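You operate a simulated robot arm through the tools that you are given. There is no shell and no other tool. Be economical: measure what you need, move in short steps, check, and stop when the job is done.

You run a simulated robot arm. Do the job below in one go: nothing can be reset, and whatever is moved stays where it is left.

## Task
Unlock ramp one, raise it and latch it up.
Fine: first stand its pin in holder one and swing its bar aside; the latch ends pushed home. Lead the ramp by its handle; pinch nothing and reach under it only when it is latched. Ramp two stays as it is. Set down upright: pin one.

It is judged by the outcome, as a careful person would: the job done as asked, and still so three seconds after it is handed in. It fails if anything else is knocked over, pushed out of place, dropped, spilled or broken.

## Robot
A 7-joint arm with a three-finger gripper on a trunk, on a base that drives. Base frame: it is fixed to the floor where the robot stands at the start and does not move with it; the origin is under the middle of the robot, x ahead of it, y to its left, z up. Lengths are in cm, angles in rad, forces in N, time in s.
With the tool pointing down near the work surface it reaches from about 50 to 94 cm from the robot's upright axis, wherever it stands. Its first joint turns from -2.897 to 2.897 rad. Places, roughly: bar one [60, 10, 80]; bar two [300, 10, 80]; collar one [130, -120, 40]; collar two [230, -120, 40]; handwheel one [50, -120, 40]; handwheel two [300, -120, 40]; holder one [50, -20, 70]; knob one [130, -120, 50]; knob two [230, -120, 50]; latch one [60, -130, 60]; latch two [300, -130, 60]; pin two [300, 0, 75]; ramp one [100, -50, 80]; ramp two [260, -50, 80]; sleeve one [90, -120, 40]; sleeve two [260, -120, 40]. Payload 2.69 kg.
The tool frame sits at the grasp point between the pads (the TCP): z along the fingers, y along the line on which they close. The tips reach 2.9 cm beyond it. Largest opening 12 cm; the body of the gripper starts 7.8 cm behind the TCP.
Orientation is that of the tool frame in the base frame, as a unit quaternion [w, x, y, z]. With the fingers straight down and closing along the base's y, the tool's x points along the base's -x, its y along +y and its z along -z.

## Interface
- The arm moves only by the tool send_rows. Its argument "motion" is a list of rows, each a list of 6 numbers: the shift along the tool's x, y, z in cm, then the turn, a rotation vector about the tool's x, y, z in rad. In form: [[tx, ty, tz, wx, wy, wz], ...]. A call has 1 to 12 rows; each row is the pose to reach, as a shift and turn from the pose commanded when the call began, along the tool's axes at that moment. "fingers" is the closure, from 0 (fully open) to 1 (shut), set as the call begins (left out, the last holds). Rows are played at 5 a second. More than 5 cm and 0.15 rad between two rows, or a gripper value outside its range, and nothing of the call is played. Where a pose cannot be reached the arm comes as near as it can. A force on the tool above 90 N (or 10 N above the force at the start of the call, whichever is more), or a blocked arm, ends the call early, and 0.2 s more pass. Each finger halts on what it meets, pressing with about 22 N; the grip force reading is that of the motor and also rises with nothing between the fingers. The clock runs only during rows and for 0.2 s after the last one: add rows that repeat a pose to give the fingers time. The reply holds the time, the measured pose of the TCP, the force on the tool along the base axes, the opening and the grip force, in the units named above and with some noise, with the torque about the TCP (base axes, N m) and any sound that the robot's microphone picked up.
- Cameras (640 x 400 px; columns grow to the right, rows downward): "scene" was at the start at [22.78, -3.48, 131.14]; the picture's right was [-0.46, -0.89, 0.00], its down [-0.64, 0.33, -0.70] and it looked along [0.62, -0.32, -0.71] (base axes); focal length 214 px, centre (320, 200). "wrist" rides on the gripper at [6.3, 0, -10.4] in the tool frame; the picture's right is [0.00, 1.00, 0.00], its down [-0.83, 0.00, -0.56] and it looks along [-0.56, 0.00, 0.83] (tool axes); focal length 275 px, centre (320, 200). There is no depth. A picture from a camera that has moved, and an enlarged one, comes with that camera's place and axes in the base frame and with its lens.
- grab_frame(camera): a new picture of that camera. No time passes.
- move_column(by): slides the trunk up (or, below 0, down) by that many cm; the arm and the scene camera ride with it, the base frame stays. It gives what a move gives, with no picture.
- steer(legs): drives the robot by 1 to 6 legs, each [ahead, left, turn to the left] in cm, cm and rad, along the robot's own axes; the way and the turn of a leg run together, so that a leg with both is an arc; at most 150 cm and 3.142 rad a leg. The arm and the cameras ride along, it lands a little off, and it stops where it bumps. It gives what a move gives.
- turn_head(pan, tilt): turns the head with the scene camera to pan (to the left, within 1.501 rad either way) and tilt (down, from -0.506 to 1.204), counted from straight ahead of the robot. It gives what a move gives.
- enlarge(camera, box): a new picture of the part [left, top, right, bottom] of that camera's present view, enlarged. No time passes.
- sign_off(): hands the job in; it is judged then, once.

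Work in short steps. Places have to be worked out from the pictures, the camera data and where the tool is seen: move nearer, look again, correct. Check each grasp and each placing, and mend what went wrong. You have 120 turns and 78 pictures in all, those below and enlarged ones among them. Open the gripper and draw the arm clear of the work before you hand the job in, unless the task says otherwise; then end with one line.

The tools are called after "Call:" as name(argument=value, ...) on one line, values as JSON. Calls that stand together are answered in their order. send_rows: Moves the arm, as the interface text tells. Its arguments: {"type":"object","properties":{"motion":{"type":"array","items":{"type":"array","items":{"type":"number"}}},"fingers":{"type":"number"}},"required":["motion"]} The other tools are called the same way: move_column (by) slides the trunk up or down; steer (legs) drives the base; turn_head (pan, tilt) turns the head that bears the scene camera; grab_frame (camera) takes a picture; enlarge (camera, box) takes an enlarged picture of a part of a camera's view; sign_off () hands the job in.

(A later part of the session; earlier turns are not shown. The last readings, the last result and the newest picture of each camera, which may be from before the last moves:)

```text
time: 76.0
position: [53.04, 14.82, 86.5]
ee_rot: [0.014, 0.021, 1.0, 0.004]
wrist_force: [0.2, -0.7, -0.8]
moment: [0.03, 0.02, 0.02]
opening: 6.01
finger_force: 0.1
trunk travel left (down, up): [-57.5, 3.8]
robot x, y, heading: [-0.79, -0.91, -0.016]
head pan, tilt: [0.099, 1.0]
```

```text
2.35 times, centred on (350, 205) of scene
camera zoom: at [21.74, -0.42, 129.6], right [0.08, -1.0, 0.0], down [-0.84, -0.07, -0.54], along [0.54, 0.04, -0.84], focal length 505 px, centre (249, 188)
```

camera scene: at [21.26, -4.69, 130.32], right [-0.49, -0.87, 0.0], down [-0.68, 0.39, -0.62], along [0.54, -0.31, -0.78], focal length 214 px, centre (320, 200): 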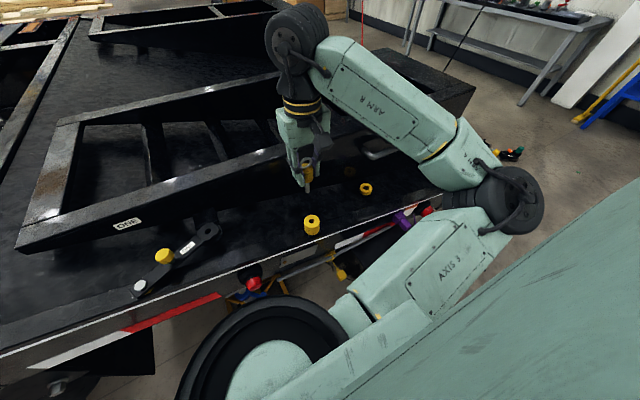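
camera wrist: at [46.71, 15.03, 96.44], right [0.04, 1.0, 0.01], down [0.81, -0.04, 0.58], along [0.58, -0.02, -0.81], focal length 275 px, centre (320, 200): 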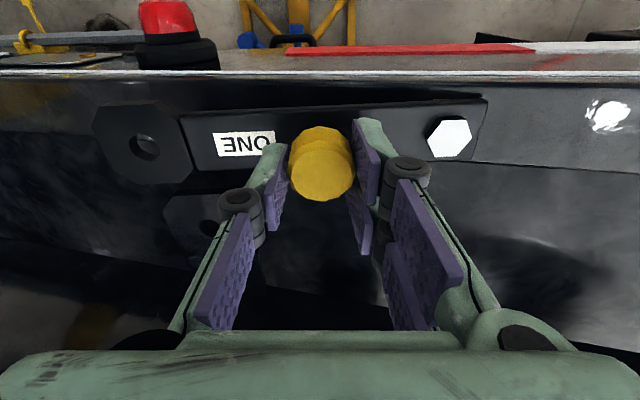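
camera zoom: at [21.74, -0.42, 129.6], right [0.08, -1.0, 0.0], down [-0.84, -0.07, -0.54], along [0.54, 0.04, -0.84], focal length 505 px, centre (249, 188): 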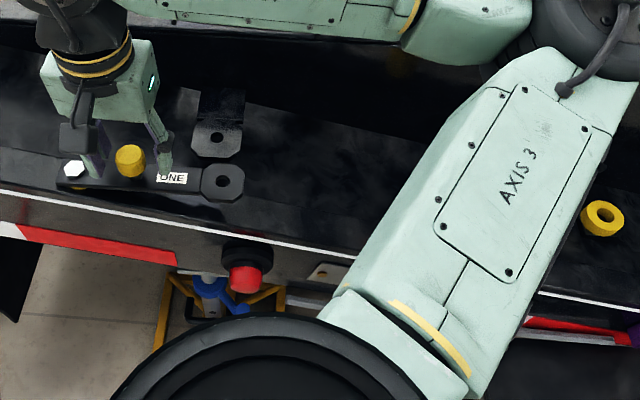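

The bar lies alongside the bracket, not yet well clear. I regrip and follow the arc with the tool turning along with the bar.

Call:
send_rows(motion=[[0, 0, 0, 0, 0, 0], [0, 0, 0, 0, 0, 0], [0, 0, 0, 0, 0, 0], [0, 0, 0, 0, 0, 0]], fingers=0.85)

Call:
send_rows(motion=[[0.45, -0.05, 0, 0, 0, 0.07], [0.91, -0.09, 0, 0, 0, 0.14], [1.35, -0.08, 0, 0, 0, 0.21], [1.79, -0.04, 0, 0, 0, 0.28], [2.67, 0.12, 0, 0, 0, 0.42], [3.5, 0.4, 0, 0, 0, 0.56], [4.3, 0.8, 0, 0, 0, 0.7], [5.03, 1.31, 0, 0, 0, 0.84]])

Call:
grab_frame(camera="wrist")

```text
time: 77.0
position: [53.02, 14.88, 86.48]
ee_rot: [0.015, 0.02, 1.0, 0.004]
wrist_force: [0.0, 9.8, -1.1]
moment: [0.19, 0.1, 0.11]
opening: 3.09
finger_force: 38.3
trunk travel left (down, up): [-57.5, 3.8]
robot x, y, heading: [-0.89, -0.71, -0.015]
head pan, tilt: [0.099, 1.0]
```

```text
time: 78.8
position: [47.98, 16.25, 86.33]
ee_rot: [0.011, 0.427, 0.904, 0.009]
wrist_force: [0.4, 0.6, 0.9]
moment: [-0.01, -0.02, 0.01]
opening: 1.79
finger_force: 0.0
trunk travel left (down, up): [-57.5, 3.8]
robot x, y, heading: [-0.56, -1.01, -0.019]
head pan, tilt: [0.099, 1.0]
```

```text
39 pictures are left
camera wrist: at [43.62, 21.06, 96.68], right [0.77, 0.64, 0.02], down [0.51, -0.64, 0.57], along [0.38, -0.42, -0.82], focal length 275 px, centre (320, 200)
```

wrist: 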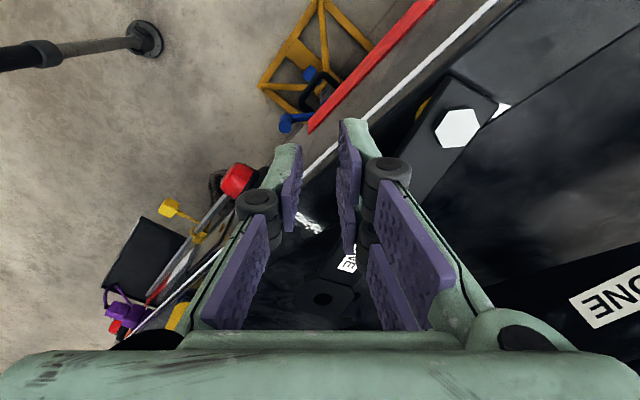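

The knob slipped out of the fingers. I check the bar's position from the scene camera.

Call:
enlarge(camera="scene", box=[220, 150, 380, 260])

```text
3.64 times, centred on (300, 205) of scene
camera zoom: at [21.73, -0.4, 129.6], right [0.08, -1.0, 0.0], down [-0.84, -0.07, -0.54], along [0.54, 0.04, -0.84], focal length 780 px, centre (393, 182)
```

zoom: 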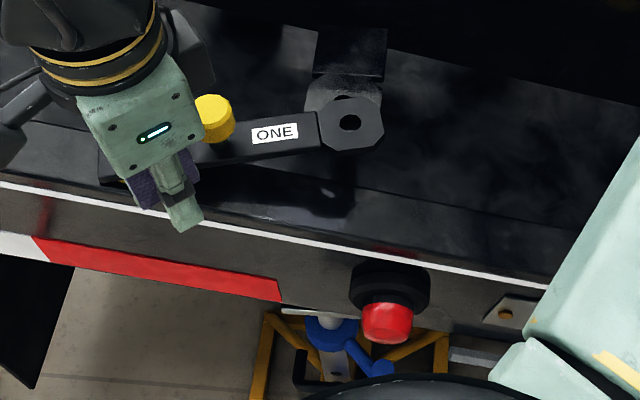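

The bar has drifted back to about -73°. I lift, straighten the tool, and set closed fingers on the far side of the knob to push it outward instead.

Call:
send_rows(motion=[[0, 0, -4, 0, 0, 0], [0, 0, -8, 0, 0, 0], [0, 0, -9, 0, 0, -0.14], [0, 0, -9, 0, 0, -0.28], [0, 0, -9, 0, 0, -0.42], [0, 0, -9, 0, 0, -0.56], [0, 0, -9, 0, 0, -0.7], [0, 0, -9, 0, 0, -0.84], [0, 0, -9, 0, 0, -0.86], [0, 0, -9, 0, 0, -0.86]], fingers=1)

Call:
grab_frame(camera="wrist")

```text
time: 81.0
position: [47.79, 16.43, 95.29]
ee_rot: [0.014, 0.01, 1.0, 0.004]
wrist_force: [-0.3, 0.0, 0.5]
moment: [0.0, 0.02, 0.0]
opening: 0.0
finger_force: 22.0
trunk travel left (down, up): [-57.5, 3.8]
robot x, y, heading: [-0.96, -0.79, -0.019]
head pan, tilt: [0.099, 1.0]
```

```text
37 pictures are left
camera wrist: at [41.1, 16.25, 105.61], right [0.02, 1.0, 0.01], down [0.82, -0.02, 0.58], along [0.58, 0.0, -0.82], focal length 275 px, centre (320, 200)
```

wrist: 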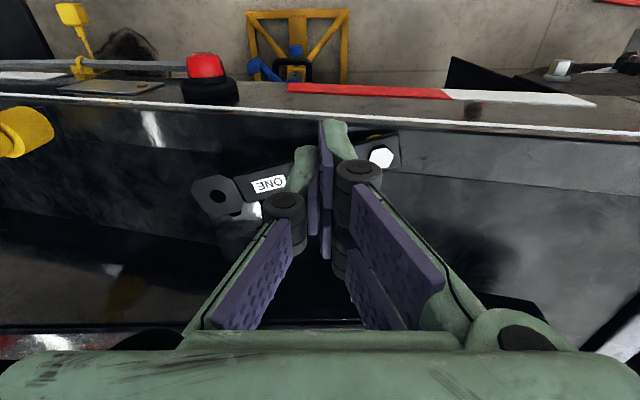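

Bar lies at about -71° with the knob near [53.6, 15.3]. I place the closed fingertips on its far side and descend.

Call:
send_rows(motion=[[-4.5, -0.6, 0, 0, 0.014, 0], [-9.2, -1.2, 0, 0, 0.028, 0], [-9.9, -1.2, 4, 0, 0.028, 0], [-9.9, -1.2, 8, 0, 0.028, 0], [-9.9, -1.2, 9.6, 0, 0.028, 0], [-9.9, -1.2, 9.6, 0, 0.028, 0]])

Call:
grab_frame(camera="wrist")

```text
time: 82.1
position: [58.03, 15.03, 88.33]
ee_rot: [0.012, 0.012, 1.0, 0.014]
wrist_force: [-6.9, -5.6, 62.3]
moment: [0.05, 1.52, 0.83]
opening: 0.01
finger_force: 21.8
trunk travel left (down, up): [-57.5, 3.8]
robot x, y, heading: [-0.98, -0.89, -0.023]
head pan, tilt: [0.099, 1.0]
stopped in row 5: the force on the tool passed its limit at 105 N (the readings are from after the stop); the commanded pose is now the measured one
```

```text
36 pictures are left
camera wrist: at [51.44, 14.76, 98.71], right [0.02, 1.0, 0.03], down [0.82, -0.03, 0.57], along [0.58, 0.01, -0.82], focal length 275 px, centre (320, 200)
```

wrist: 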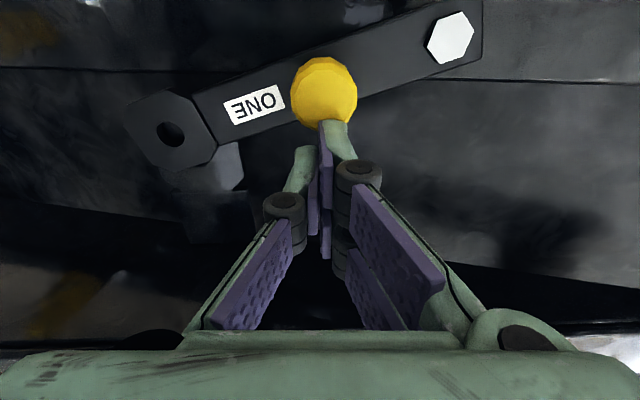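

I came down on the knob's edge; I lift at once, shift 1.6 cm further out and retry.

Call:
send_rows(motion=[[0, 0, -1.5, 0, 0, 0], [-1.6, 0, -1.5, 0, 0.01, 0], [-1.8, 0, 0.5, 0, 0.01, 0], [-1.8, 0, 1.8, 0, 0.01, 0], [-1.8, 0, 2.6, 0, 0.01, 0], [-1.8, 0, 2.6, 0, 0.01, 0]])

Call:
grab_frame(camera="wrist")

```text
time: 83.5
position: [59.98, 15.08, 85.02]
ee_rot: [0.002, 0.013, 1.0, 0.009]
wrist_force: [0.1, -0.3, 0.5]
moment: [-0.01, 0.01, 0.01]
opening: 0.04
finger_force: 21.9
trunk travel left (down, up): [-57.5, 3.8]
robot x, y, heading: [-0.8, -0.82, -0.018]
head pan, tilt: [0.099, 1.0]
```

```text
35 pictures are left
camera wrist: at [53.56, 14.92, 95.51], right [0.02, 1.0, 0.02], down [0.83, -0.03, 0.56], along [0.56, 0.01, -0.83], focal length 275 px, centre (320, 200)
```

wrist: 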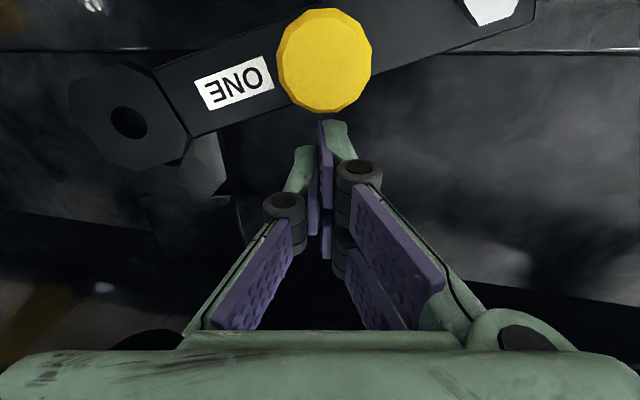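

The fingertips are now beside the knob. I push toward me slowly.

Call:
send_rows(motion=[[2, -0.2, 0, 0, 0, 0], [3, -0.3, 0, 0, 0, 0], [4, -0.4, 0, 0, 0, 0], [5, -0.4, 0, 0, 0, 0], [6, -0.3, 0, 0, 0, 0], [7, 0, 0, 0, 0, 0], [8, 0.2, 0, 0, 0, 0], [9, 0.6, 0, 0, 0, 0], [9.8, 1, 0, 0, 0, 0]])

Call:
grab_frame(camera="wrist")

```text
time: 84.5
position: [56.87, 14.63, 85.36]
ee_rot: [0.021, 0.026, 0.999, 0.015]
wrist_force: [21.6, -0.7, 0.5]
moment: [0.01, 0.08, -0.02]
opening: 0.0
finger_force: 21.5
trunk travel left (down, up): [-57.5, 3.8]
robot x, y, heading: [-0.79, -0.61, -0.019]
head pan, tilt: [0.099, 1.0]
stopped in row 5: the force on the tool passed its limit at 97 N (the readings are from after the stop); the commanded pose is now the measured one
```

```text
34 pictures are left
camera wrist: at [50.01, 14.63, 95.62], right [0.05, 1.0, 0.03], down [0.81, -0.06, 0.59], along [0.59, 0.0, -0.81], focal length 275 px, centre (320, 200)
```

wrist: 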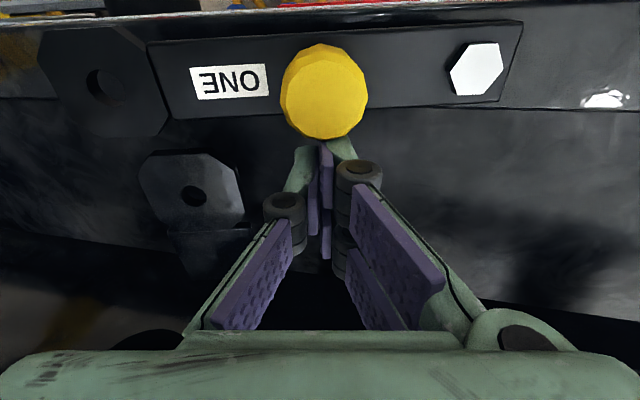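

The bar meets a firm stop exactly parallel to the rail, about 7 cm (hole to hole) off the bracket: it is aside. I back off and rise, then confirm.

Call:
send_rows(motion=[[-1, 0, 0, 0, 0.02, 0], [-1.5, 0, -1, 0, 0.04, 0], [-1.5, 0, -5, 0, 0.04, 0], [-1.5, 0, -10, 0, 0.04, 0], [-1.5, 0, -10, 0, 0.04, 0]])

Call:
grab_frame(camera="wrist")

```text
time: 85.7
position: [57.54, 14.38, 95.54]
ee_rot: [-0.001, 0.023, 1.0, 0.016]
wrist_force: [0.1, 0.4, 0.3]
moment: [0.01, -0.01, -0.03]
opening: 0.0
finger_force: 22.2
trunk travel left (down, up): [-57.5, 3.8]
robot x, y, heading: [-0.7, -0.77, -0.019]
head pan, tilt: [0.099, 1.0]
```

```text
33 pictures are left
camera wrist: at [51.25, 14.35, 106.02], right [0.04, 1.0, 0.03], down [0.83, -0.05, 0.55], along [0.55, 0.0, -0.83], focal length 275 px, centre (320, 200)
```

wrist: 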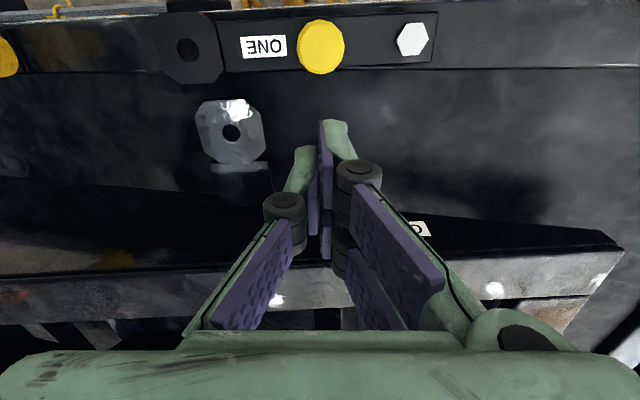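

Bar is parked at its stop, clear of the bracket. I back off and drive to a spot abreast of the ramp's middle, then reorient the tool to point forward.

Call:
steer(legs=[[-55, 0, 0.019], [0, -100, 0]])

Call:
send_rows(motion=[[0, 0, 0, 0, -0.14, 0], [0, 0, 0, 0, -0.28, 0], [0, 0, 0, 0, -0.42, 0], [0, 0, 0, 0, -0.56, 0], [0, 0, 0, 0, -0.7, 0], [0, 0, 0, 0, -0.84, 0], [0, 0, 0, 0, -0.98, 0], [0, 0, 0, 0, -1.12, 0], [0, 0, 0, 0, -1.26, 0], [0, 0, 0, 0, -1.4, 0], [0, 0, 0, 0, -1.54, 0], [0, 0, 0, 0, -1.57, 0]], fingers=0.5)

Call:
send_rows(motion=[[0, 0, 0, 0, 0, -0.14], [0, 0, 0, 0, 0, -0.28], [0, 0, 0, 0, 0, -0.42], [0, 0, 0, 0, 0, -0.56], [0, 0, 0, 0, 0, -0.7], [0, 0, 0, 0, 0, -0.84], [0, 0, 0, 0, 0, -0.98], [0, 0, 0, 0, 0, -1.12], [0, 0, 0, 0, 0, -1.26], [0, 0, 0, 0, 0, -1.4], [0, 0, 0, 0, 0, -1.54], [0, 0, 0, 0, 0, -1.57]])

Call:
turn_head(pan=0.3, tilt=0.7)

Call:
grab_frame(camera="scene")

```text
time: 96.6
position: [1.95, -84.43, 95.51]
ee_rot: [-0.002, 0.016, 1.0, 0.016]
wrist_force: [0.0, 0.0, -0.1]
moment: [-0.03, -0.03, 0.0]
opening: 0.0
finger_force: 21.5
trunk travel left (down, up): [-57.5, 3.8]
robot x, y, heading: [-56.06, -100.91, -0.001]
head pan, tilt: [0.099, 1.0]
```

```text
time: 99.2
position: [8.99, -81.5, 92.75]
ee_rot: [0.704, 0.02, 0.71, 0.002]
wrist_force: [-0.1, -0.5, -0.5]
moment: [0.05, 0.03, -0.03]
opening: 6.02
finger_force: 0.0
out of reach, approached as far as the arm can: row 6, 7, 8, 9, 10, 11, 12
trunk travel left (down, up): [-57.5, 3.8]
robot x, y, heading: [-56.39, -100.71, -0.008]
head pan, tilt: [0.099, 1.0]
```

```text
time: 101.8
position: [9.04, -81.61, 92.79]
ee_rot: [0.498, -0.486, 0.518, -0.498]
wrist_force: [-0.3, -0.4, 0.0]
moment: [0.02, -0.04, 0.0]
opening: 6.01
finger_force: 0.0
out of reach, approached as far as the arm can: row 4
trunk travel left (down, up): [-57.5, 3.8]
robot x, y, heading: [-56.41, -100.5, -0.006]
head pan, tilt: [0.099, 1.0]
```

```text
time: 102.6
position: [9.03, -81.7, 92.8]
ee_rot: [0.498, -0.486, 0.517, -0.498]
wrist_force: [-0.4, -0.5, -1.0]
moment: [0.02, -0.01, 0.03]
opening: 5.98
finger_force: 0.0
trunk travel left (down, up): [-57.5, 3.8]
robot x, y, heading: [-56.37, -100.64, -0.005]
head pan, tilt: [0.3, 0.7]
```

```text
32 pictures are left
camera scene: at [-32.37, -97.95, 131.93], right [0.29, -0.96, 0.0], down [-0.62, -0.19, -0.76], along [0.73, 0.22, -0.64], focal length 214 px, centre (320, 200)
```

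scene: 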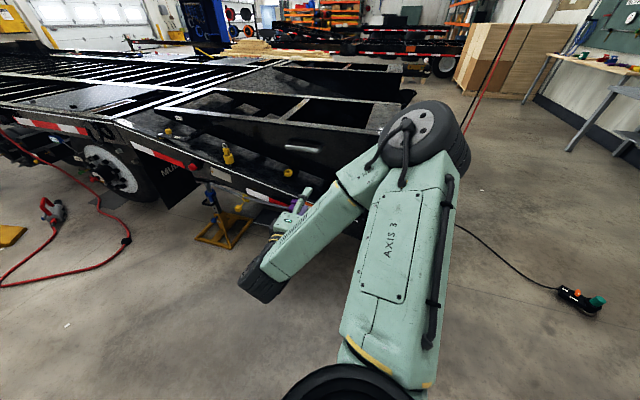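

The tool now points at the trailer with the fingers closing vertically. I bring it toward the handle's y and height while still well back.

Call:
send_rows(motion=[[-4, 1.5, 0, 0, 0, 0], [-8, 3.5, 0, 0, 0, 0], [-12, 5.5, 0, 0, 0, 0], [-16, 7.5, 0, 0, 0, 0], [-20, 9.5, 0, 0, 0, 0], [-24, 11.5, 0, 0, 0, 0], [-27, 13.5, 0, 0, 0, 0], [-27, 15, 0, 0, 0, 0], [-27, 15, 0, 0, 0, 0]])

Call:
steer(legs=[[38, 0, 0.006]])

Call:
grab_frame(camera="wrist")

Call:
grab_frame(camera="scene")

```text
time: 104.6
position: [9.82, -54.18, 78.72]
ee_rot: [0.499, -0.485, 0.516, -0.499]
wrist_force: [0.0, -0.2, -0.5]
moment: [0.01, 0.03, -0.02]
opening: 6.01
finger_force: 0.1
trunk travel left (down, up): [-57.5, 3.8]
robot x, y, heading: [-56.01, -100.31, -0.004]
head pan, tilt: [0.3, 0.7]
```

```text
time: 107.0
position: [47.28, -54.0, 78.69]
ee_rot: [0.5, -0.486, 0.516, -0.497]
wrist_force: [0.7, -0.2, 0.4]
moment: [-0.01, -0.02, -0.02]
opening: 6.01
finger_force: 0.0
trunk travel left (down, up): [-57.5, 3.8]
robot x, y, heading: [-18.03, -100.92, -0.005]
head pan, tilt: [0.3, 0.7]
```

```text
31 pictures are left
camera wrist: at [36.65, -60.02, 78.61], right [0.0, 0.03, -1.0], down [-0.53, 0.85, 0.03], along [0.85, 0.53, 0.01], focal length 275 px, centre (320, 200)
```

wrist: 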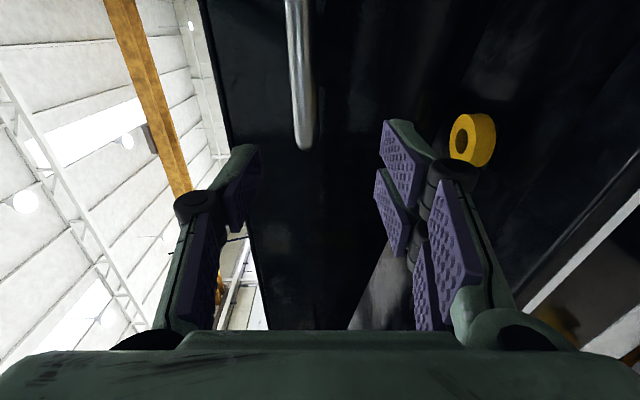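

```text
30 pictures are left
camera scene: at [5.42, -97.92, 131.93], right [0.3, -0.96, 0.0], down [-0.62, -0.19, -0.76], along [0.73, 0.23, -0.64], focal length 214 px, centre (320, 200)
```

scene: 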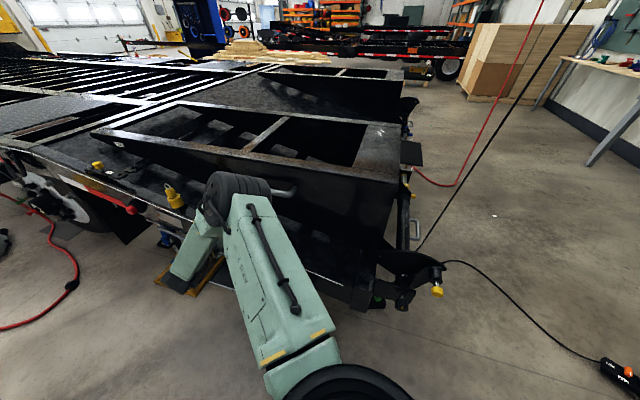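

I see the handle rod in the wrist view; I zoom the scene camera on it to fix its depth.

Call:
enlarge(camera="scene", box=[220, 140, 360, 240])

```text
4.00 times, centred on (290, 190) of scene
camera zoom: at [5.42, -97.92, 131.93], right [0.3, -0.96, 0.0], down [-0.62, -0.19, -0.76], along [0.73, 0.23, -0.64], focal length 858 px, centre (440, 240)
```

zoom: 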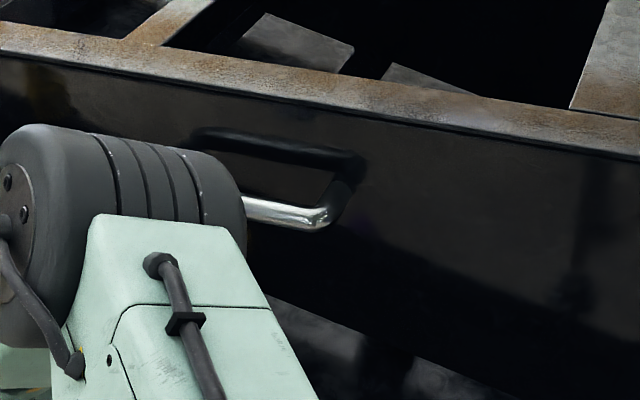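

The rod runs along y from about -67 to -49 at x≈64, z≈80.5. I shift the base 8 cm to centre the coming arc and line the fingers up with the rod's middle.

Call:
steer(legs=[[0, -8, 0.005]])

Call:
send_rows(motion=[[-4, -1.8, 0, 0, 0, 0], [-4, -1.8, 4, 0, 0, 0], [-4, -1.8, 8, 0, 0, 0], [-4, -1.8, 8, 0, 0, 0]])

Call:
grab_frame(camera="wrist")

```text
time: 108.3
position: [47.12, -61.62, 78.77]
ee_rot: [0.501, -0.488, 0.515, -0.496]
wrist_force: [-0.3, -0.4, -0.7]
moment: [-0.03, 0.01, 0.01]
opening: 5.99
finger_force: 0.1
trunk travel left (down, up): [-57.5, 3.8]
robot x, y, heading: [-17.74, -108.68, 0.009]
head pan, tilt: [0.3, 0.7]
```

```text
time: 109.3
position: [55.04, -57.94, 80.53]
ee_rot: [0.501, -0.487, 0.515, -0.497]
wrist_force: [-0.3, -0.3, 0.0]
moment: [0.02, -0.06, -0.03]
opening: 6.0
finger_force: 0.1
trunk travel left (down, up): [-57.5, 3.8]
robot x, y, heading: [-18.45, -108.43, 0.005]
head pan, tilt: [0.3, 0.7]
```

```text
28 pictures are left
camera wrist: at [44.49, -63.95, 80.54], right [0.0, 0.03, -1.0], down [-0.54, 0.84, 0.02], along [0.84, 0.54, 0.01], focal length 275 px, centre (320, 200)
```

wrist: 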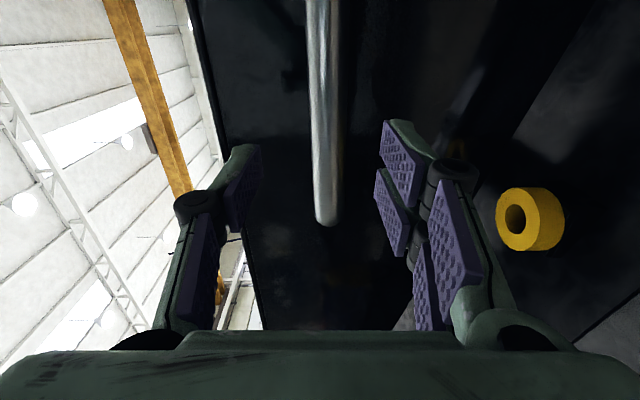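

Rod is nearly centred; I advance the last 8.4 cm with a slight drop and check before closing.

Call:
send_rows(motion=[[0, 0.3, 3, 0, 0, 0], [0, 0.35, 6, 0, 0, 0], [0, 0.35, 8.4, 0, 0, 0], [0, 0.35, 8.4, 0, 0, 0]])

Call:
grab_frame(camera="wrist")

```text
time: 110.3
position: [63.5, -58.02, 80.22]
ee_rot: [0.501, -0.487, 0.515, -0.497]
wrist_force: [-0.8, -0.1, 0.8]
moment: [0.02, 0.0, -0.02]
opening: 6.01
finger_force: 0.1
trunk travel left (down, up): [-57.5, 3.8]
robot x, y, heading: [-18.35, -108.74, 0.001]
head pan, tilt: [0.3, 0.7]
```

```text
27 pictures are left
camera wrist: at [52.93, -64.13, 80.13], right [0.0, 0.03, -1.0], down [-0.54, 0.84, 0.03], along [0.84, 0.54, 0.01], focal length 275 px, centre (320, 200)
```

wrist: 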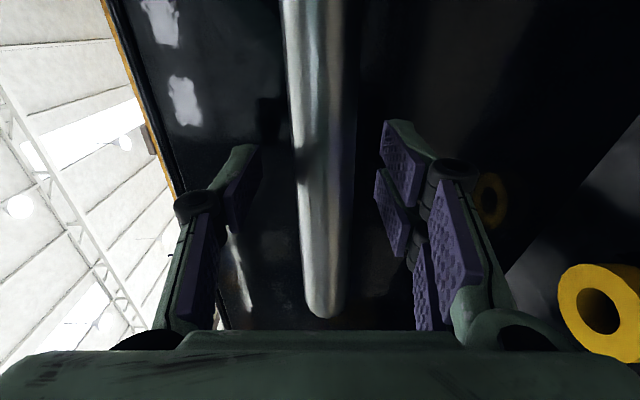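

The rod is squarely between the pads. I close on it.

Call:
send_rows(motion=[[0, 0, 0, 0, 0, 0], [0, 0, 0, 0, 0, 0], [0, 0, 0, 0, 0, 0], [0, 0, 0, 0, 0, 0], [0, 0, 0, 0, 0, 0]], fingers=1)

```text
time: 111.5
position: [63.51, -58.11, 79.95]
ee_rot: [0.5, -0.489, 0.514, -0.496]
wrist_force: [0.6, -1.9, -7.9]
moment: [-1.35, 0.05, 0.17]
opening: 2.5
finger_force: 44.7
trunk travel left (down, up): [-57.5, 3.8]
robot x, y, heading: [-18.24, -108.66, 0.005]
head pan, tilt: [0.3, 0.7]
```

Gripped. I raise the ramp a little along the expected arc about the hinge, to feel the load.

Call:
send_rows(motion=[[0.47, -0.79, 0, 0, 0, 0.0125], [0.95, -1.57, 0, 0, 0, 0.025], [1.43, -2.35, 0, 0, 0, 0.0375], [1.93, -3.12, 0, 0, 0, 0.05], [1.93, -3.12, 0, 0, 0, 0.05]])

```text
time: 112.7
position: [63.31, -59.06, 80.96]
ee_rot: [0.507, -0.492, 0.527, -0.473]
wrist_force: [17.1, 45.6, -62.6]
moment: [-1.41, 0.05, -0.2]
opening: 2.63
finger_force: 44.8
trunk travel left (down, up): [-57.5, 3.8]
robot x, y, heading: [-18.15, -108.44, 0.006]
head pan, tilt: [0.3, 0.7]
```

The reaction is about 77 N with only 1 cm of movement; I ease a little further to tell weight from a lock.

Call:
send_rows(motion=[[0.12, -0.2, 0, 0, 0, 0.003], [0.25, -0.4, 0, 0, 0, 0.006], [0.25, -0.4, 0, 0, 0, 0.006]])

Call:
grab_frame(camera="wrist")

```text
time: 113.5
position: [63.22, -59.43, 81.02]
ee_rot: [0.505, -0.494, 0.527, -0.472]
wrist_force: [10.7, 46.9, -69.5]
moment: [-1.39, 0.14, -0.22]
opening: 2.6
finger_force: 44.7
trunk travel left (down, up): [-57.5, 3.8]
robot x, y, heading: [-18.09, -108.82, 0.004]
head pan, tilt: [0.3, 0.7]
```

```text
26 pictures are left
camera wrist: at [52.76, -65.73, 81.14], right [-0.05, 0.06, -1.0], down [-0.56, 0.83, 0.08], along [0.83, 0.56, 0.0], focal length 275 px, centre (320, 200)
```

wrist: 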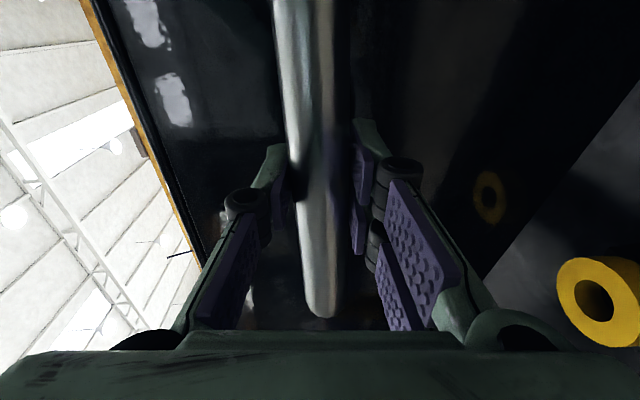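

The load just grows with displacement, so the ramp is still held (or its assist is not set). I relax back, let go and withdraw to inspect the latch and shaft.

Call:
send_rows(motion=[[-0.6, 1, 0, 0, 0, -0.014], [-1.2, 1.9, 0, 0, 0, -0.028], [-1.8, 2.9, 0, 0, 0, -0.042], [-2.2, 3.45, 0, 0, 0, -0.056], [-2.2, 3.45, 0, 0, 0, -0.056]])

Call:
send_rows(motion=[[0, 0, 0, 0, 0, 0], [0, 0, 0, 0, 0, 0], [0, 0, 0, 0, 0, 0], [0, 0, -4, 0, 0, 0], [0, 0, -8, 0, 0, 0], [0, 0, -12, 0, 0, 0], [0, 0, -15, 0, 0, 0]], fingers=0.4)

Call:
steer(legs=[[-40, 0, 0], [0, -75, 0]])

Call:
turn_head(pan=0.4, tilt=0.55)

Call:
grab_frame(camera="scene")

```text
time: 114.7
position: [63.9, -58.49, 80.12]
ee_rot: [0.497, -0.486, 0.517, -0.499]
wrist_force: [-14.5, -32.4, -15.8]
moment: [-1.83, -0.33, -0.55]
opening: 2.46
finger_force: 45.0
trunk travel left (down, up): [-57.5, 3.8]
robot x, y, heading: [-18.21, -108.68, 0.006]
head pan, tilt: [0.3, 0.7]
```

```text
time: 116.3
position: [48.65, -57.6, 80.62]
ee_rot: [0.501, -0.487, 0.514, -0.497]
wrist_force: [0.2, 0.4, 0.7]
moment: [0.02, 0.01, 0.03]
opening: 7.21
finger_force: 0.0
trunk travel left (down, up): [-57.5, 3.8]
robot x, y, heading: [-18.07, -108.74, 0.005]
head pan, tilt: [0.3, 0.7]
```

```text
time: 124.6
position: [9.33, -132.92, 80.5]
ee_rot: [0.501, -0.487, 0.515, -0.497]
wrist_force: [1.1, -0.3, 0.8]
moment: [0.01, -0.02, 0.0]
opening: 7.22
finger_force: 0.2
trunk travel left (down, up): [-57.5, 3.8]
robot x, y, heading: [-57.82, -183.77, -0.002]
head pan, tilt: [0.3, 0.7]
```

```text
time: 125.3
position: [9.42, -132.89, 80.46]
ee_rot: [0.501, -0.487, 0.516, -0.496]
wrist_force: [0.8, 0.6, -0.4]
moment: [0.01, 0.01, -0.02]
opening: 7.19
finger_force: 0.1
trunk travel left (down, up): [-57.5, 3.8]
robot x, y, heading: [-57.69, -184.14, 0.006]
head pan, tilt: [0.4, 0.55]
```

```text
25 pictures are left
camera scene: at [-33.74, -180.03, 133.24], right [0.39, -0.92, 0.0], down [-0.48, -0.21, -0.85], along [0.78, 0.33, -0.52], focal length 214 px, centre (320, 200)
```

scene: 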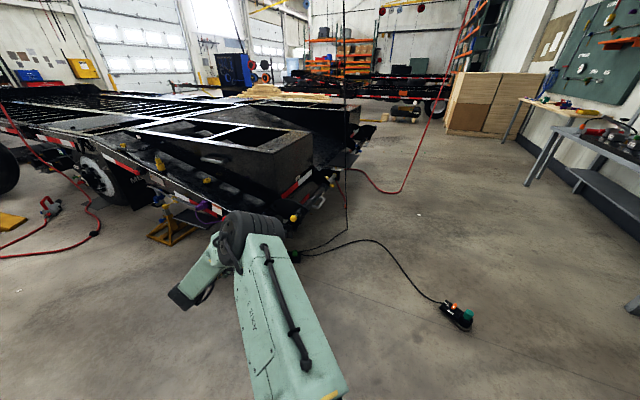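

I drive so the wrist camera can look at the latch and shaft from close by.

Call:
steer(legs=[[0, -35, 0], [22, 0, 0]])

Call:
move_column(by=-14)

Call:
grab_frame(camera="wrist")

```text
time: 129.9
position: [31.53, -167.44, 80.52]
ee_rot: [0.501, -0.488, 0.515, -0.496]
wrist_force: [0.3, 0.2, -0.7]
moment: [0.03, 0.0, 0.02]
opening: 7.2
finger_force: 0.0
trunk travel left (down, up): [-57.5, 3.8]
robot x, y, heading: [-35.49, -218.57, 0.01]
head pan, tilt: [0.4, 0.55]
```

```text
time: 131.6
position: [31.56, -167.42, 66.49]
ee_rot: [0.501, -0.488, 0.515, -0.497]
wrist_force: [-0.5, 0.0, -1.1]
moment: [0.02, -0.04, 0.0]
opening: 7.16
finger_force: 0.1
trunk travel left (down, up): [-43.5, 17.8]
robot x, y, heading: [-35.47, -218.17, 0.006]
head pan, tilt: [0.4, 0.55]
```

```text
24 pictures are left
camera wrist: at [20.88, -173.45, 66.45], right [0.0, 0.03, -1.0], down [-0.54, 0.84, 0.03], along [0.84, 0.54, 0.01], focal length 275 px, centre (320, 200)
```

wrist: 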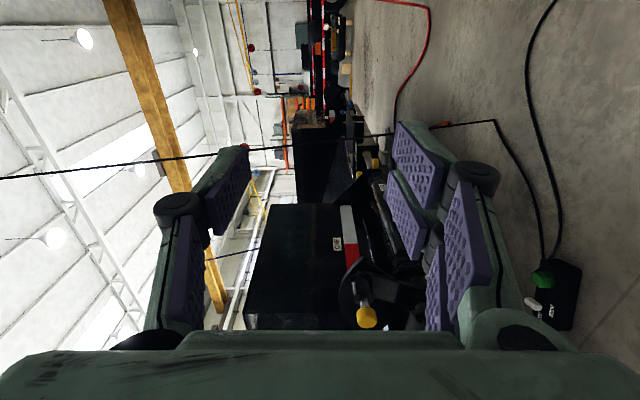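

Call:
enlarge(camera="wrist", box=[320, 130, 450, 335])

```text
1.95 times, centred on (385, 232) of wrist
camera zoom: at [20.88, -173.45, 66.45], right [0.0, 0.03, -1.0], down [-0.54, 0.84, 0.03], along [0.84, 0.54, 0.01], focal length 537 px, centre (193, 137)
```

zoom: 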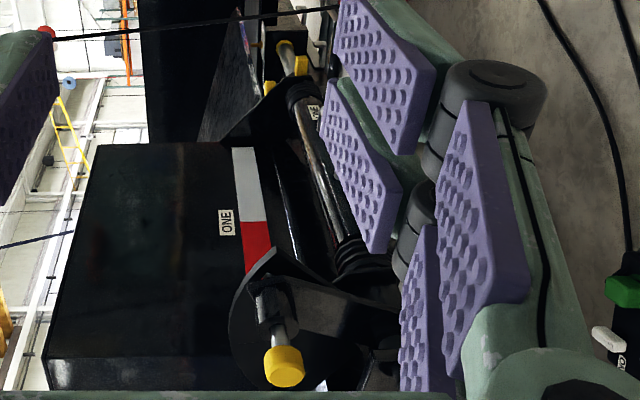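

I also view the rear mechanism from the scene camera here.

Call:
turn_head(pan=0.85, tilt=0.5)

Call:
enlarge(camera="scene", box=[290, 150, 390, 225])

```text
time: 132.4
position: [31.57, -167.39, 66.31]
ee_rot: [0.501, -0.487, 0.514, -0.497]
wrist_force: [-0.8, 0.3, 0.2]
moment: [0.0, 0.01, 0.02]
opening: 7.2
finger_force: 0.0
trunk travel left (down, up): [-43.5, 17.8]
robot x, y, heading: [-35.7, -219.08, 0.005]
head pan, tilt: [0.85, 0.499]
```

```text
5.33 times, centred on (340, 188) of scene
camera zoom: at [-13.9, -211.33, 119.71], right [0.75, -0.66, 0.0], down [-0.31, -0.36, -0.88], along [0.58, 0.66, -0.48], focal length 1144 px, centre (213, 267)
```

zoom: 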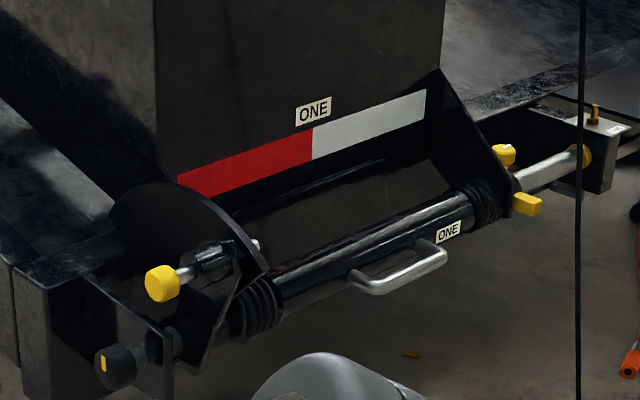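

I zoom in harder on the latch plunger to see whether it is engaged.

Call:
enlarge(camera="scene", box=[306, 180, 346, 212])

```text
12.50 times, centred on (326, 196) of scene
camera zoom: at [-13.9, -211.33, 119.71], right [0.75, -0.66, 0.0], down [-0.31, -0.36, -0.88], along [0.58, 0.66, -0.48], focal length 2681 px, centre (245, 250)
```

zoom: 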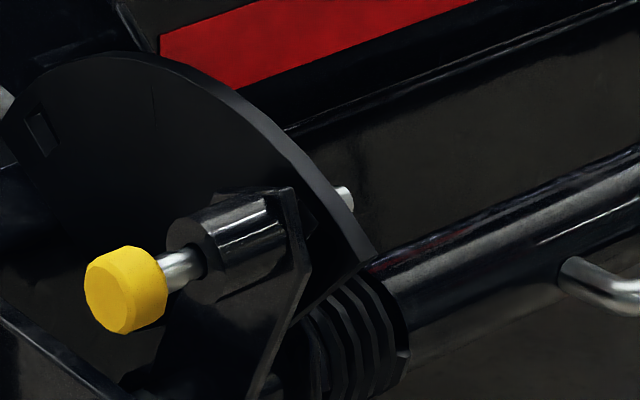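

The plunger's rod passes through the disc: the latch is engaged and also locks the ramp down, and the disc has a second hole for the raised position. Knob centre is about [53.1, -126.3, 58.8]; I line up to grip and pull it.

Call:
steer(legs=[[0, 41, 0]])

Call:
move_column(by=-7.5)

Call:
grab_frame(camera="wrist")

```text
time: 136.2
position: [31.13, -126.25, 66.55]
ee_rot: [0.502, -0.488, 0.514, -0.496]
wrist_force: [-0.5, -0.6, 0.5]
moment: [-0.02, -0.01, -0.01]
opening: 7.19
finger_force: 0.2
trunk travel left (down, up): [-43.5, 17.8]
robot x, y, heading: [-35.24, -177.53, 0.004]
head pan, tilt: [0.85, 0.499]
```

```text
time: 137.3
position: [31.19, -126.27, 58.97]
ee_rot: [0.502, -0.487, 0.514, -0.496]
wrist_force: [-0.3, -1.0, 0.7]
moment: [0.02, 0.02, -0.03]
opening: 7.21
finger_force: 0.0
trunk travel left (down, up): [-36.0, 25.3]
robot x, y, heading: [-36.19, -177.44, 0.007]
head pan, tilt: [0.85, 0.499]
```

```text
20 pictures are left
camera wrist: at [20.59, -132.47, 58.95], right [0.0, 0.03, -1.0], down [-0.54, 0.84, 0.03], along [0.84, 0.54, 0.01], focal length 275 px, centre (320, 200)
```

wrist: 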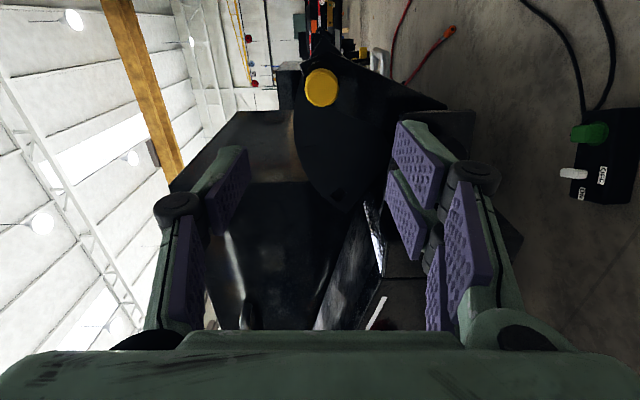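

The knob is on the tool's line. I drive ahead most of the gap and check.

Call:
steer(legs=[[15, 0, 0]])

Call:
grab_frame(camera="wrist")

```text
time: 138.7
position: [46.35, -126.21, 58.95]
ee_rot: [0.502, -0.488, 0.514, -0.497]
wrist_force: [-0.4, 0.0, 0.6]
moment: [0.0, 0.0, -0.04]
opening: 7.19
finger_force: 0.1
trunk travel left (down, up): [-36.0, 25.3]
robot x, y, heading: [-20.48, -177.31, 0.006]
head pan, tilt: [0.85, 0.499]
```

```text
19 pictures are left
camera wrist: at [35.77, -132.38, 58.94], right [0.0, 0.03, -1.0], down [-0.54, 0.84, 0.03], along [0.84, 0.54, 0.01], focal length 275 px, centre (320, 200)
```

wrist: 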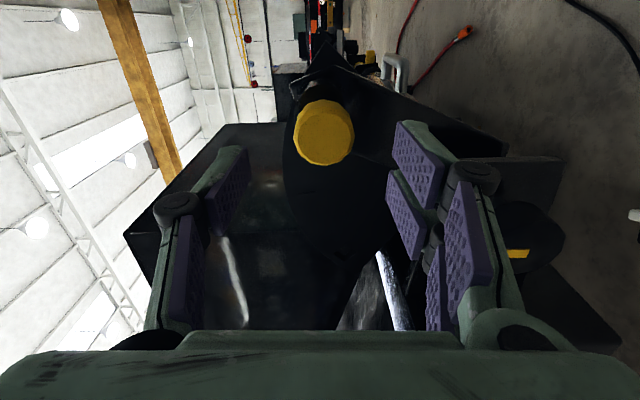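

Knob face at about [51.6, -126.7, 58.6]. I advance around it and close.

Call:
send_rows(motion=[[0.3, 0.35, 2, 0, 0, 0], [0.4, 0.35, 5, 0, 0, 0], [0.4, 0.35, 6.5, 0, 0, 0], [0.4, 0.35, 6.5, 0, 0, 0]])

Call:
send_rows(motion=[[0, 0, 0, 0, 0, 0], [0, 0, 0, 0, 0, 0], [0, 0, 0, 0, 0, 0], [0, 0, 0, 0, 0, 0], [0, 0, 0, 0, 0, 0]], fingers=1)

Call:
send_rows(motion=[[0, 0, -0.7, 0, 0, 0], [0, 0, -1.4, 0, 0, 0], [0, 0, -2.1, 0, 0, 0], [0, 0, -2.8, 0, 0, 0], [0, 0, -3.5, 0, 0, 0], [0, 0, -4.2, 0, 0, 0], [0, 0, -5, 0, 0, 0], [0, 0, -5, 0, 0, 0]])

Call:
grab_frame(camera="wrist")

```text
time: 139.7
position: [52.89, -126.88, 58.48]
ee_rot: [0.501, -0.489, 0.514, -0.496]
wrist_force: [0.2, -0.4, -0.2]
moment: [0.0, 0.03, -0.02]
opening: 7.19
finger_force: 0.1
trunk travel left (down, up): [-36.0, 25.3]
robot x, y, heading: [-20.45, -177.27, 0.002]
head pan, tilt: [0.85, 0.499]
```

```text
time: 140.9
position: [52.97, -126.86, 58.65]
ee_rot: [0.502, -0.487, 0.514, -0.496]
wrist_force: [0.7, 0.6, 4.6]
moment: [-0.02, -0.1, -0.05]
opening: 3.63
finger_force: 45.1
trunk travel left (down, up): [-36.0, 25.3]
robot x, y, heading: [-20.38, -177.62, 0.004]
head pan, tilt: [0.85, 0.499]
```

```text
time: 142.7
position: [48.16, -126.89, 58.65]
ee_rot: [0.502, -0.486, 0.515, -0.497]
wrist_force: [31.6, 7.7, 7.2]
moment: [-0.02, -0.17, 0.22]
opening: 3.65
finger_force: 44.5
trunk travel left (down, up): [-36.0, 25.3]
robot x, y, heading: [-20.61, -177.47, 0.006]
head pan, tilt: [0.85, 0.499]
```

```text
18 pictures are left
camera wrist: at [37.53, -132.89, 58.61], right [0.0, 0.03, -1.0], down [-0.54, 0.84, 0.02], along [0.84, 0.54, 0.01], focal length 275 px, centre (320, 200)
```

wrist: 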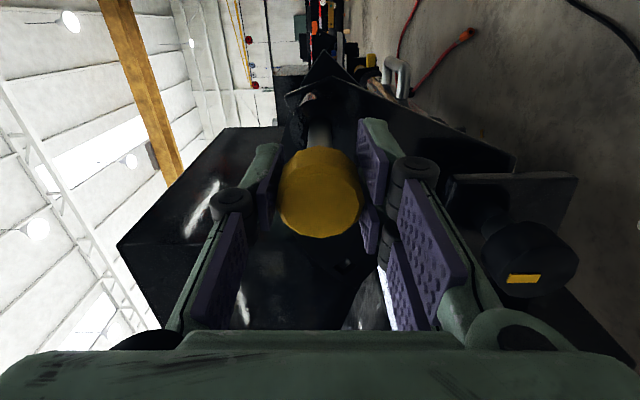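

The plunger came out about 4.8 cm. I let go and see whether it stays out.

Call:
send_rows(motion=[[0, 0, 0, 0, 0, 0], [0, 0, 0, 0, 0, 0], [0, 0, 0, 0, 0, 0], [0, 0, -4, 0, 0, 0], [0, 0, -8, 0, 0, 0], [0, 0, -8, 0, 0, 0]], fingers=0.4)

Call:
grab_frame(camera="wrist")

Call:
turn_head(pan=0.6, tilt=0.6)

Call:
grab_frame(camera="scene")

```text
time: 144.1
position: [39.91, -126.65, 58.62]
ee_rot: [0.501, -0.487, 0.515, -0.496]
wrist_force: [0.5, -0.6, -1.0]
moment: [0.01, 0.01, 0.02]
opening: 7.22
finger_force: 0.1
trunk travel left (down, up): [-36.0, 25.3]
robot x, y, heading: [-20.55, -177.41, 0.007]
head pan, tilt: [0.85, 0.499]
```

```text
17 pictures are left
camera wrist: at [29.26, -132.7, 58.54], right [0.0, 0.03, -1.0], down [-0.54, 0.84, 0.02], along [0.84, 0.54, 0.01], focal length 275 px, centre (320, 200)
```

wrist: 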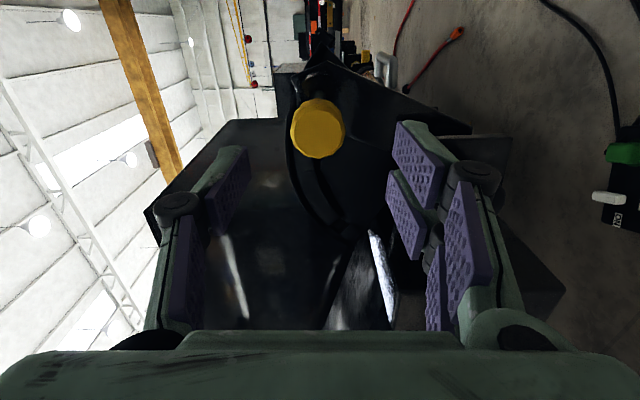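

```text
time: 144.8
position: [39.91, -126.57, 58.55]
ee_rot: [0.501, -0.488, 0.514, -0.496]
wrist_force: [0.3, -0.6, 0.1]
moment: [-0.01, -0.02, 0.01]
opening: 7.2
finger_force: 0.1
trunk travel left (down, up): [-36.0, 25.3]
robot x, y, heading: [-20.57, -177.25, 0.006]
head pan, tilt: [0.6, 0.6]
```

```text
16 pictures are left
camera scene: at [2.33, -172.13, 111.3], right [0.57, -0.82, 0.0], down [-0.46, -0.32, -0.83], along [0.68, 0.47, -0.56], focal length 214 px, centre (320, 200)
```

scene: 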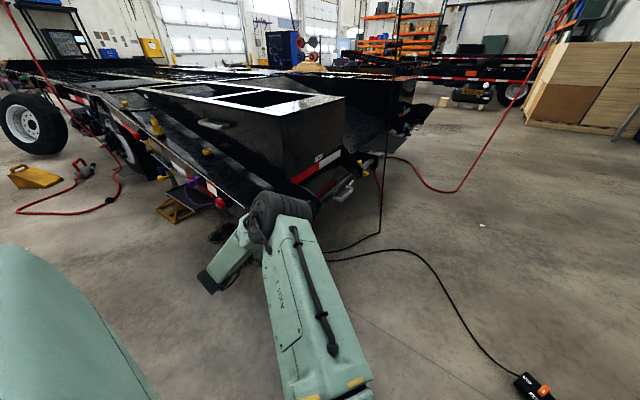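

The plunger stays out. I return to the handle position: back off, drive left, and raise the trunk again.

Call:
steer(legs=[[-25, 0, 0], [0, 69, 0]])

Call:
move_column(by=21.5)

Call:
steer(legs=[[27, 0, -0.006]])

Call:
grab_frame(camera="wrist")

```text
time: 152.1
position: [14.54, -57.82, 58.54]
ee_rot: [0.501, -0.488, 0.514, -0.497]
wrist_force: [0.7, -0.4, -0.6]
moment: [-0.03, -0.01, 0.01]
opening: 7.2
finger_force: 0.0
trunk travel left (down, up): [-36.0, 25.3]
robot x, y, heading: [-45.96, -108.98, 0.004]
head pan, tilt: [0.6, 0.6]
```

```text
time: 154.3
position: [14.52, -57.79, 80.14]
ee_rot: [0.501, -0.488, 0.514, -0.496]
wrist_force: [0.2, 0.1, 0.3]
moment: [0.0, 0.0, -0.03]
opening: 7.2
finger_force: 0.1
trunk travel left (down, up): [-57.5, 3.8]
robot x, y, heading: [-45.62, -108.7, 0.006]
head pan, tilt: [0.6, 0.6]
```

```text
time: 156.2
position: [41.56, -58.1, 80.0]
ee_rot: [0.5, -0.486, 0.516, -0.497]
wrist_force: [0.4, -1.3, 0.3]
moment: [-0.01, -0.02, -0.04]
opening: 7.2
finger_force: 0.1
trunk travel left (down, up): [-57.5, 3.8]
robot x, y, heading: [-19.51, -108.34, -0.002]
head pan, tilt: [0.6, 0.6]
```

```text
15 pictures are left
camera wrist: at [30.93, -64.04, 80.02], right [0.0, 0.03, -1.0], down [-0.53, 0.85, 0.03], along [0.85, 0.53, 0.01], focal length 275 px, centre (320, 200)
```

wrist: 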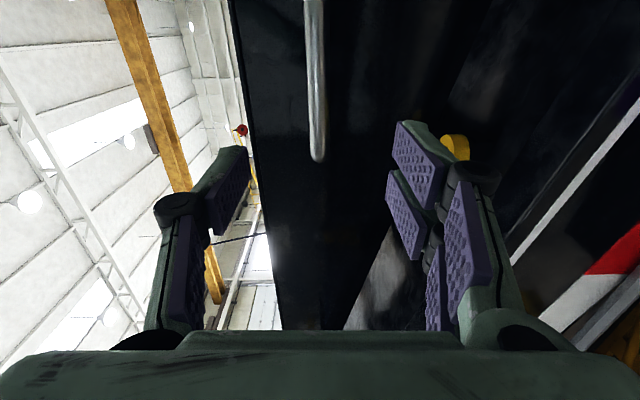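

Rod still aligned. I advance 22 cm and grip it again.

Call:
send_rows(motion=[[-0.2, -0.1, 4.5, 0, 0, 0], [-0.4, -0.15, 9, 0, 0, 0], [-0.5, -0.2, 13.5, 0, 0, 0], [-0.6, -0.2, 18, 0, 0, 0], [-0.6, -0.2, 22, 0, 0, 0], [-0.6, -0.2, 22, 0, 0, 0]])

Call:
send_rows(motion=[[0, 0, 0, 0, 0, 0], [0, 0, 0, 0, 0, 0], [0, 0, 0, 0, 0, 0], [0, 0, 0, 0, 0, 0], [0, 0, 0, 0, 0, 0]], fingers=1)

Call:
send_rows(motion=[[0.46, -0.79, 0, 0, 0, 0.0125], [0.92, -1.57, 0, 0, 0, 0.025], [1.4, -2.35, 0, 0, 0, 0.0375], [1.85, -3.12, 0, 0, 0, 0.05], [1.85, -3.12, 0, 0, 0, 0.05]])

```text
time: 157.7
position: [63.47, -57.95, 80.2]
ee_rot: [0.5, -0.487, 0.516, -0.497]
wrist_force: [0.3, 0.4, 0.4]
moment: [0.0, -0.01, -0.04]
opening: 7.2
finger_force: 0.0
trunk travel left (down, up): [-57.5, 3.8]
robot x, y, heading: [-19.26, -108.72, -0.001]
head pan, tilt: [0.6, 0.6]
```

```text
time: 158.8
position: [63.51, -58.03, 80.21]
ee_rot: [0.5, -0.487, 0.514, -0.498]
wrist_force: [1.5, -0.3, 0.1]
moment: [-0.94, 0.02, 0.04]
opening: 2.53
finger_force: 36.4
trunk travel left (down, up): [-57.5, 3.8]
robot x, y, heading: [-18.96, -108.61, 0.002]
head pan, tilt: [0.6, 0.6]
```

```text
time: 160.1
position: [63.51, -60.14, 83.44]
ee_rot: [0.513, -0.471, 0.527, -0.487]
wrist_force: [-6.1, -7.5, -0.4]
moment: [-1.33, 0.09, 0.57]
opening: 2.46
finger_force: 44.8
trunk travel left (down, up): [-57.5, 3.8]
robot x, y, heading: [-19.29, -108.22, -0.002]
head pan, tilt: [0.6, 0.6]
```

The ramp now moves freely with only a few newtons. I continue along the arc in short steps, watching the force.

Call:
send_rows(motion=[[1.103, -1.919, 0.03, 0, 0, 0.03], [2.263, -3.803, 0.07, 0, 0, 0.06], [3.479, -5.652, 0.1, 0, 0, 0.09], [4.75, -7.464, 0.14, 0, 0, 0.12], [6.074, -9.237, 0.18, 0, 0, 0.15], [7.451, -10.968, 0.22, 0, 0, 0.18], [7.451, -10.968, 0.22, 0, 0, 0.18]])

```text
time: 161.7
position: [63.66, -69.02, 93.94]
ee_rot: [0.553, -0.418, 0.57, -0.441]
wrist_force: [-26.9, -24.8, -4.5]
moment: [-0.79, -0.04, -0.8]
opening: 2.46
finger_force: 45.0
trunk travel left (down, up): [-57.5, 3.8]
robot x, y, heading: [-19.23, -108.36, -0.002]
head pan, tilt: [0.6, 0.6]
```

The ramp follows (r≈74 cm about a hinge at about y -120, z 40); side forces say my path ran slightly outward and too deep. I correct for that and go on.

Call:
send_rows(motion=[[1.45, -1.9, -0.2, 0, 0, 0.03], [2.96, -3.77, -0.38, 0, 0, 0.06], [4.52, -5.6, -0.57, 0, 0, 0.09], [5.87, -7.37, -0.5, 0, 0, 0.12], [7.28, -9.1, -0.41, 0, 0, 0.15], [8.73, -10.78, -0.33, 0, 0, 0.18], [10.24, -12.42, -0.27, 0, 0, 0.21], [11.79, -14.01, -0.17, 0, 0, 0.24], [11.79, -14.01, -0.17, 0, 0, 0.24]])

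```text
time: 163.7
position: [62.75, -83.78, 104.59]
ee_rot: [0.603, -0.348, 0.614, -0.371]
wrist_force: [-7.9, -5.8, 22.1]
moment: [0.49, 0.12, -1.06]
opening: 2.5
finger_force: 44.9
trunk travel left (down, up): [-57.5, 3.8]
robot x, y, heading: [-19.49, -109.2, -0.001]
head pan, tilt: [0.6, 0.6]
```

Tracking well (r=74.05 cm, rotated about 28°). Continuing with small corrections.

Call:
send_rows(motion=[[1.07, -1.94, 0, 0, 0, 0.03], [2.2, -3.85, 0, 0, 0, 0.06], [3.38, -5.72, 0.02, 0, 0, 0.09], [4.75, -7.47, 0.1, 0, 0, 0.12], [6.16, -9.18, 0.18, 0, 0, 0.15], [7.63, -10.85, 0.25, 0, 0, 0.18], [9.14, -12.47, 0.32, 0, 0, 0.21], [10.7, -14.04, 0.4, 0, 0, 0.24], [10.7, -14.04, 0.4, 0, 0, 0.24]])

Call:
turn_head(pan=0.0, tilt=0.55)

Call:
grab_frame(camera="scene")

```text
time: 165.7
position: [63.05, -100.4, 111.31]
ee_rot: [0.639, -0.27, 0.655, -0.298]
wrist_force: [-31.3, -21.1, -13.8]
moment: [1.24, 0.41, -0.67]
opening: 2.51
finger_force: 45.6
trunk travel left (down, up): [-57.5, 3.8]
robot x, y, heading: [-19.12, -108.8, -0.0]
head pan, tilt: [0.6, 0.6]
```

```text
time: 166.7
position: [63.02, -99.29, 110.98]
ee_rot: [0.641, -0.28, 0.654, -0.29]
wrist_force: [-16.2, 0.7, -23.9]
moment: [0.9, 0.25, 0.13]
opening: 2.48
finger_force: 44.6
trunk travel left (down, up): [-57.5, 3.8]
robot x, y, heading: [-19.16, -108.59, 0.005]
head pan, tilt: [0.0, 0.55]
```

```text
14 pictures are left
camera scene: at [5.5, -108.29, 133.22], right [0.0, -1.0, 0.0], down [-0.52, 0.0, -0.85], along [0.85, 0.0, -0.52], focal length 214 px, centre (320, 200)
```

scene: 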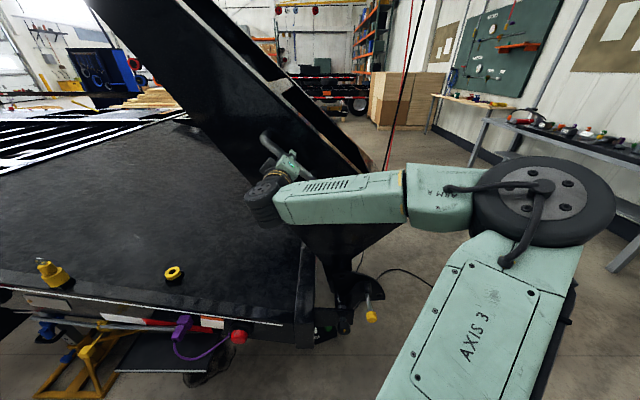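

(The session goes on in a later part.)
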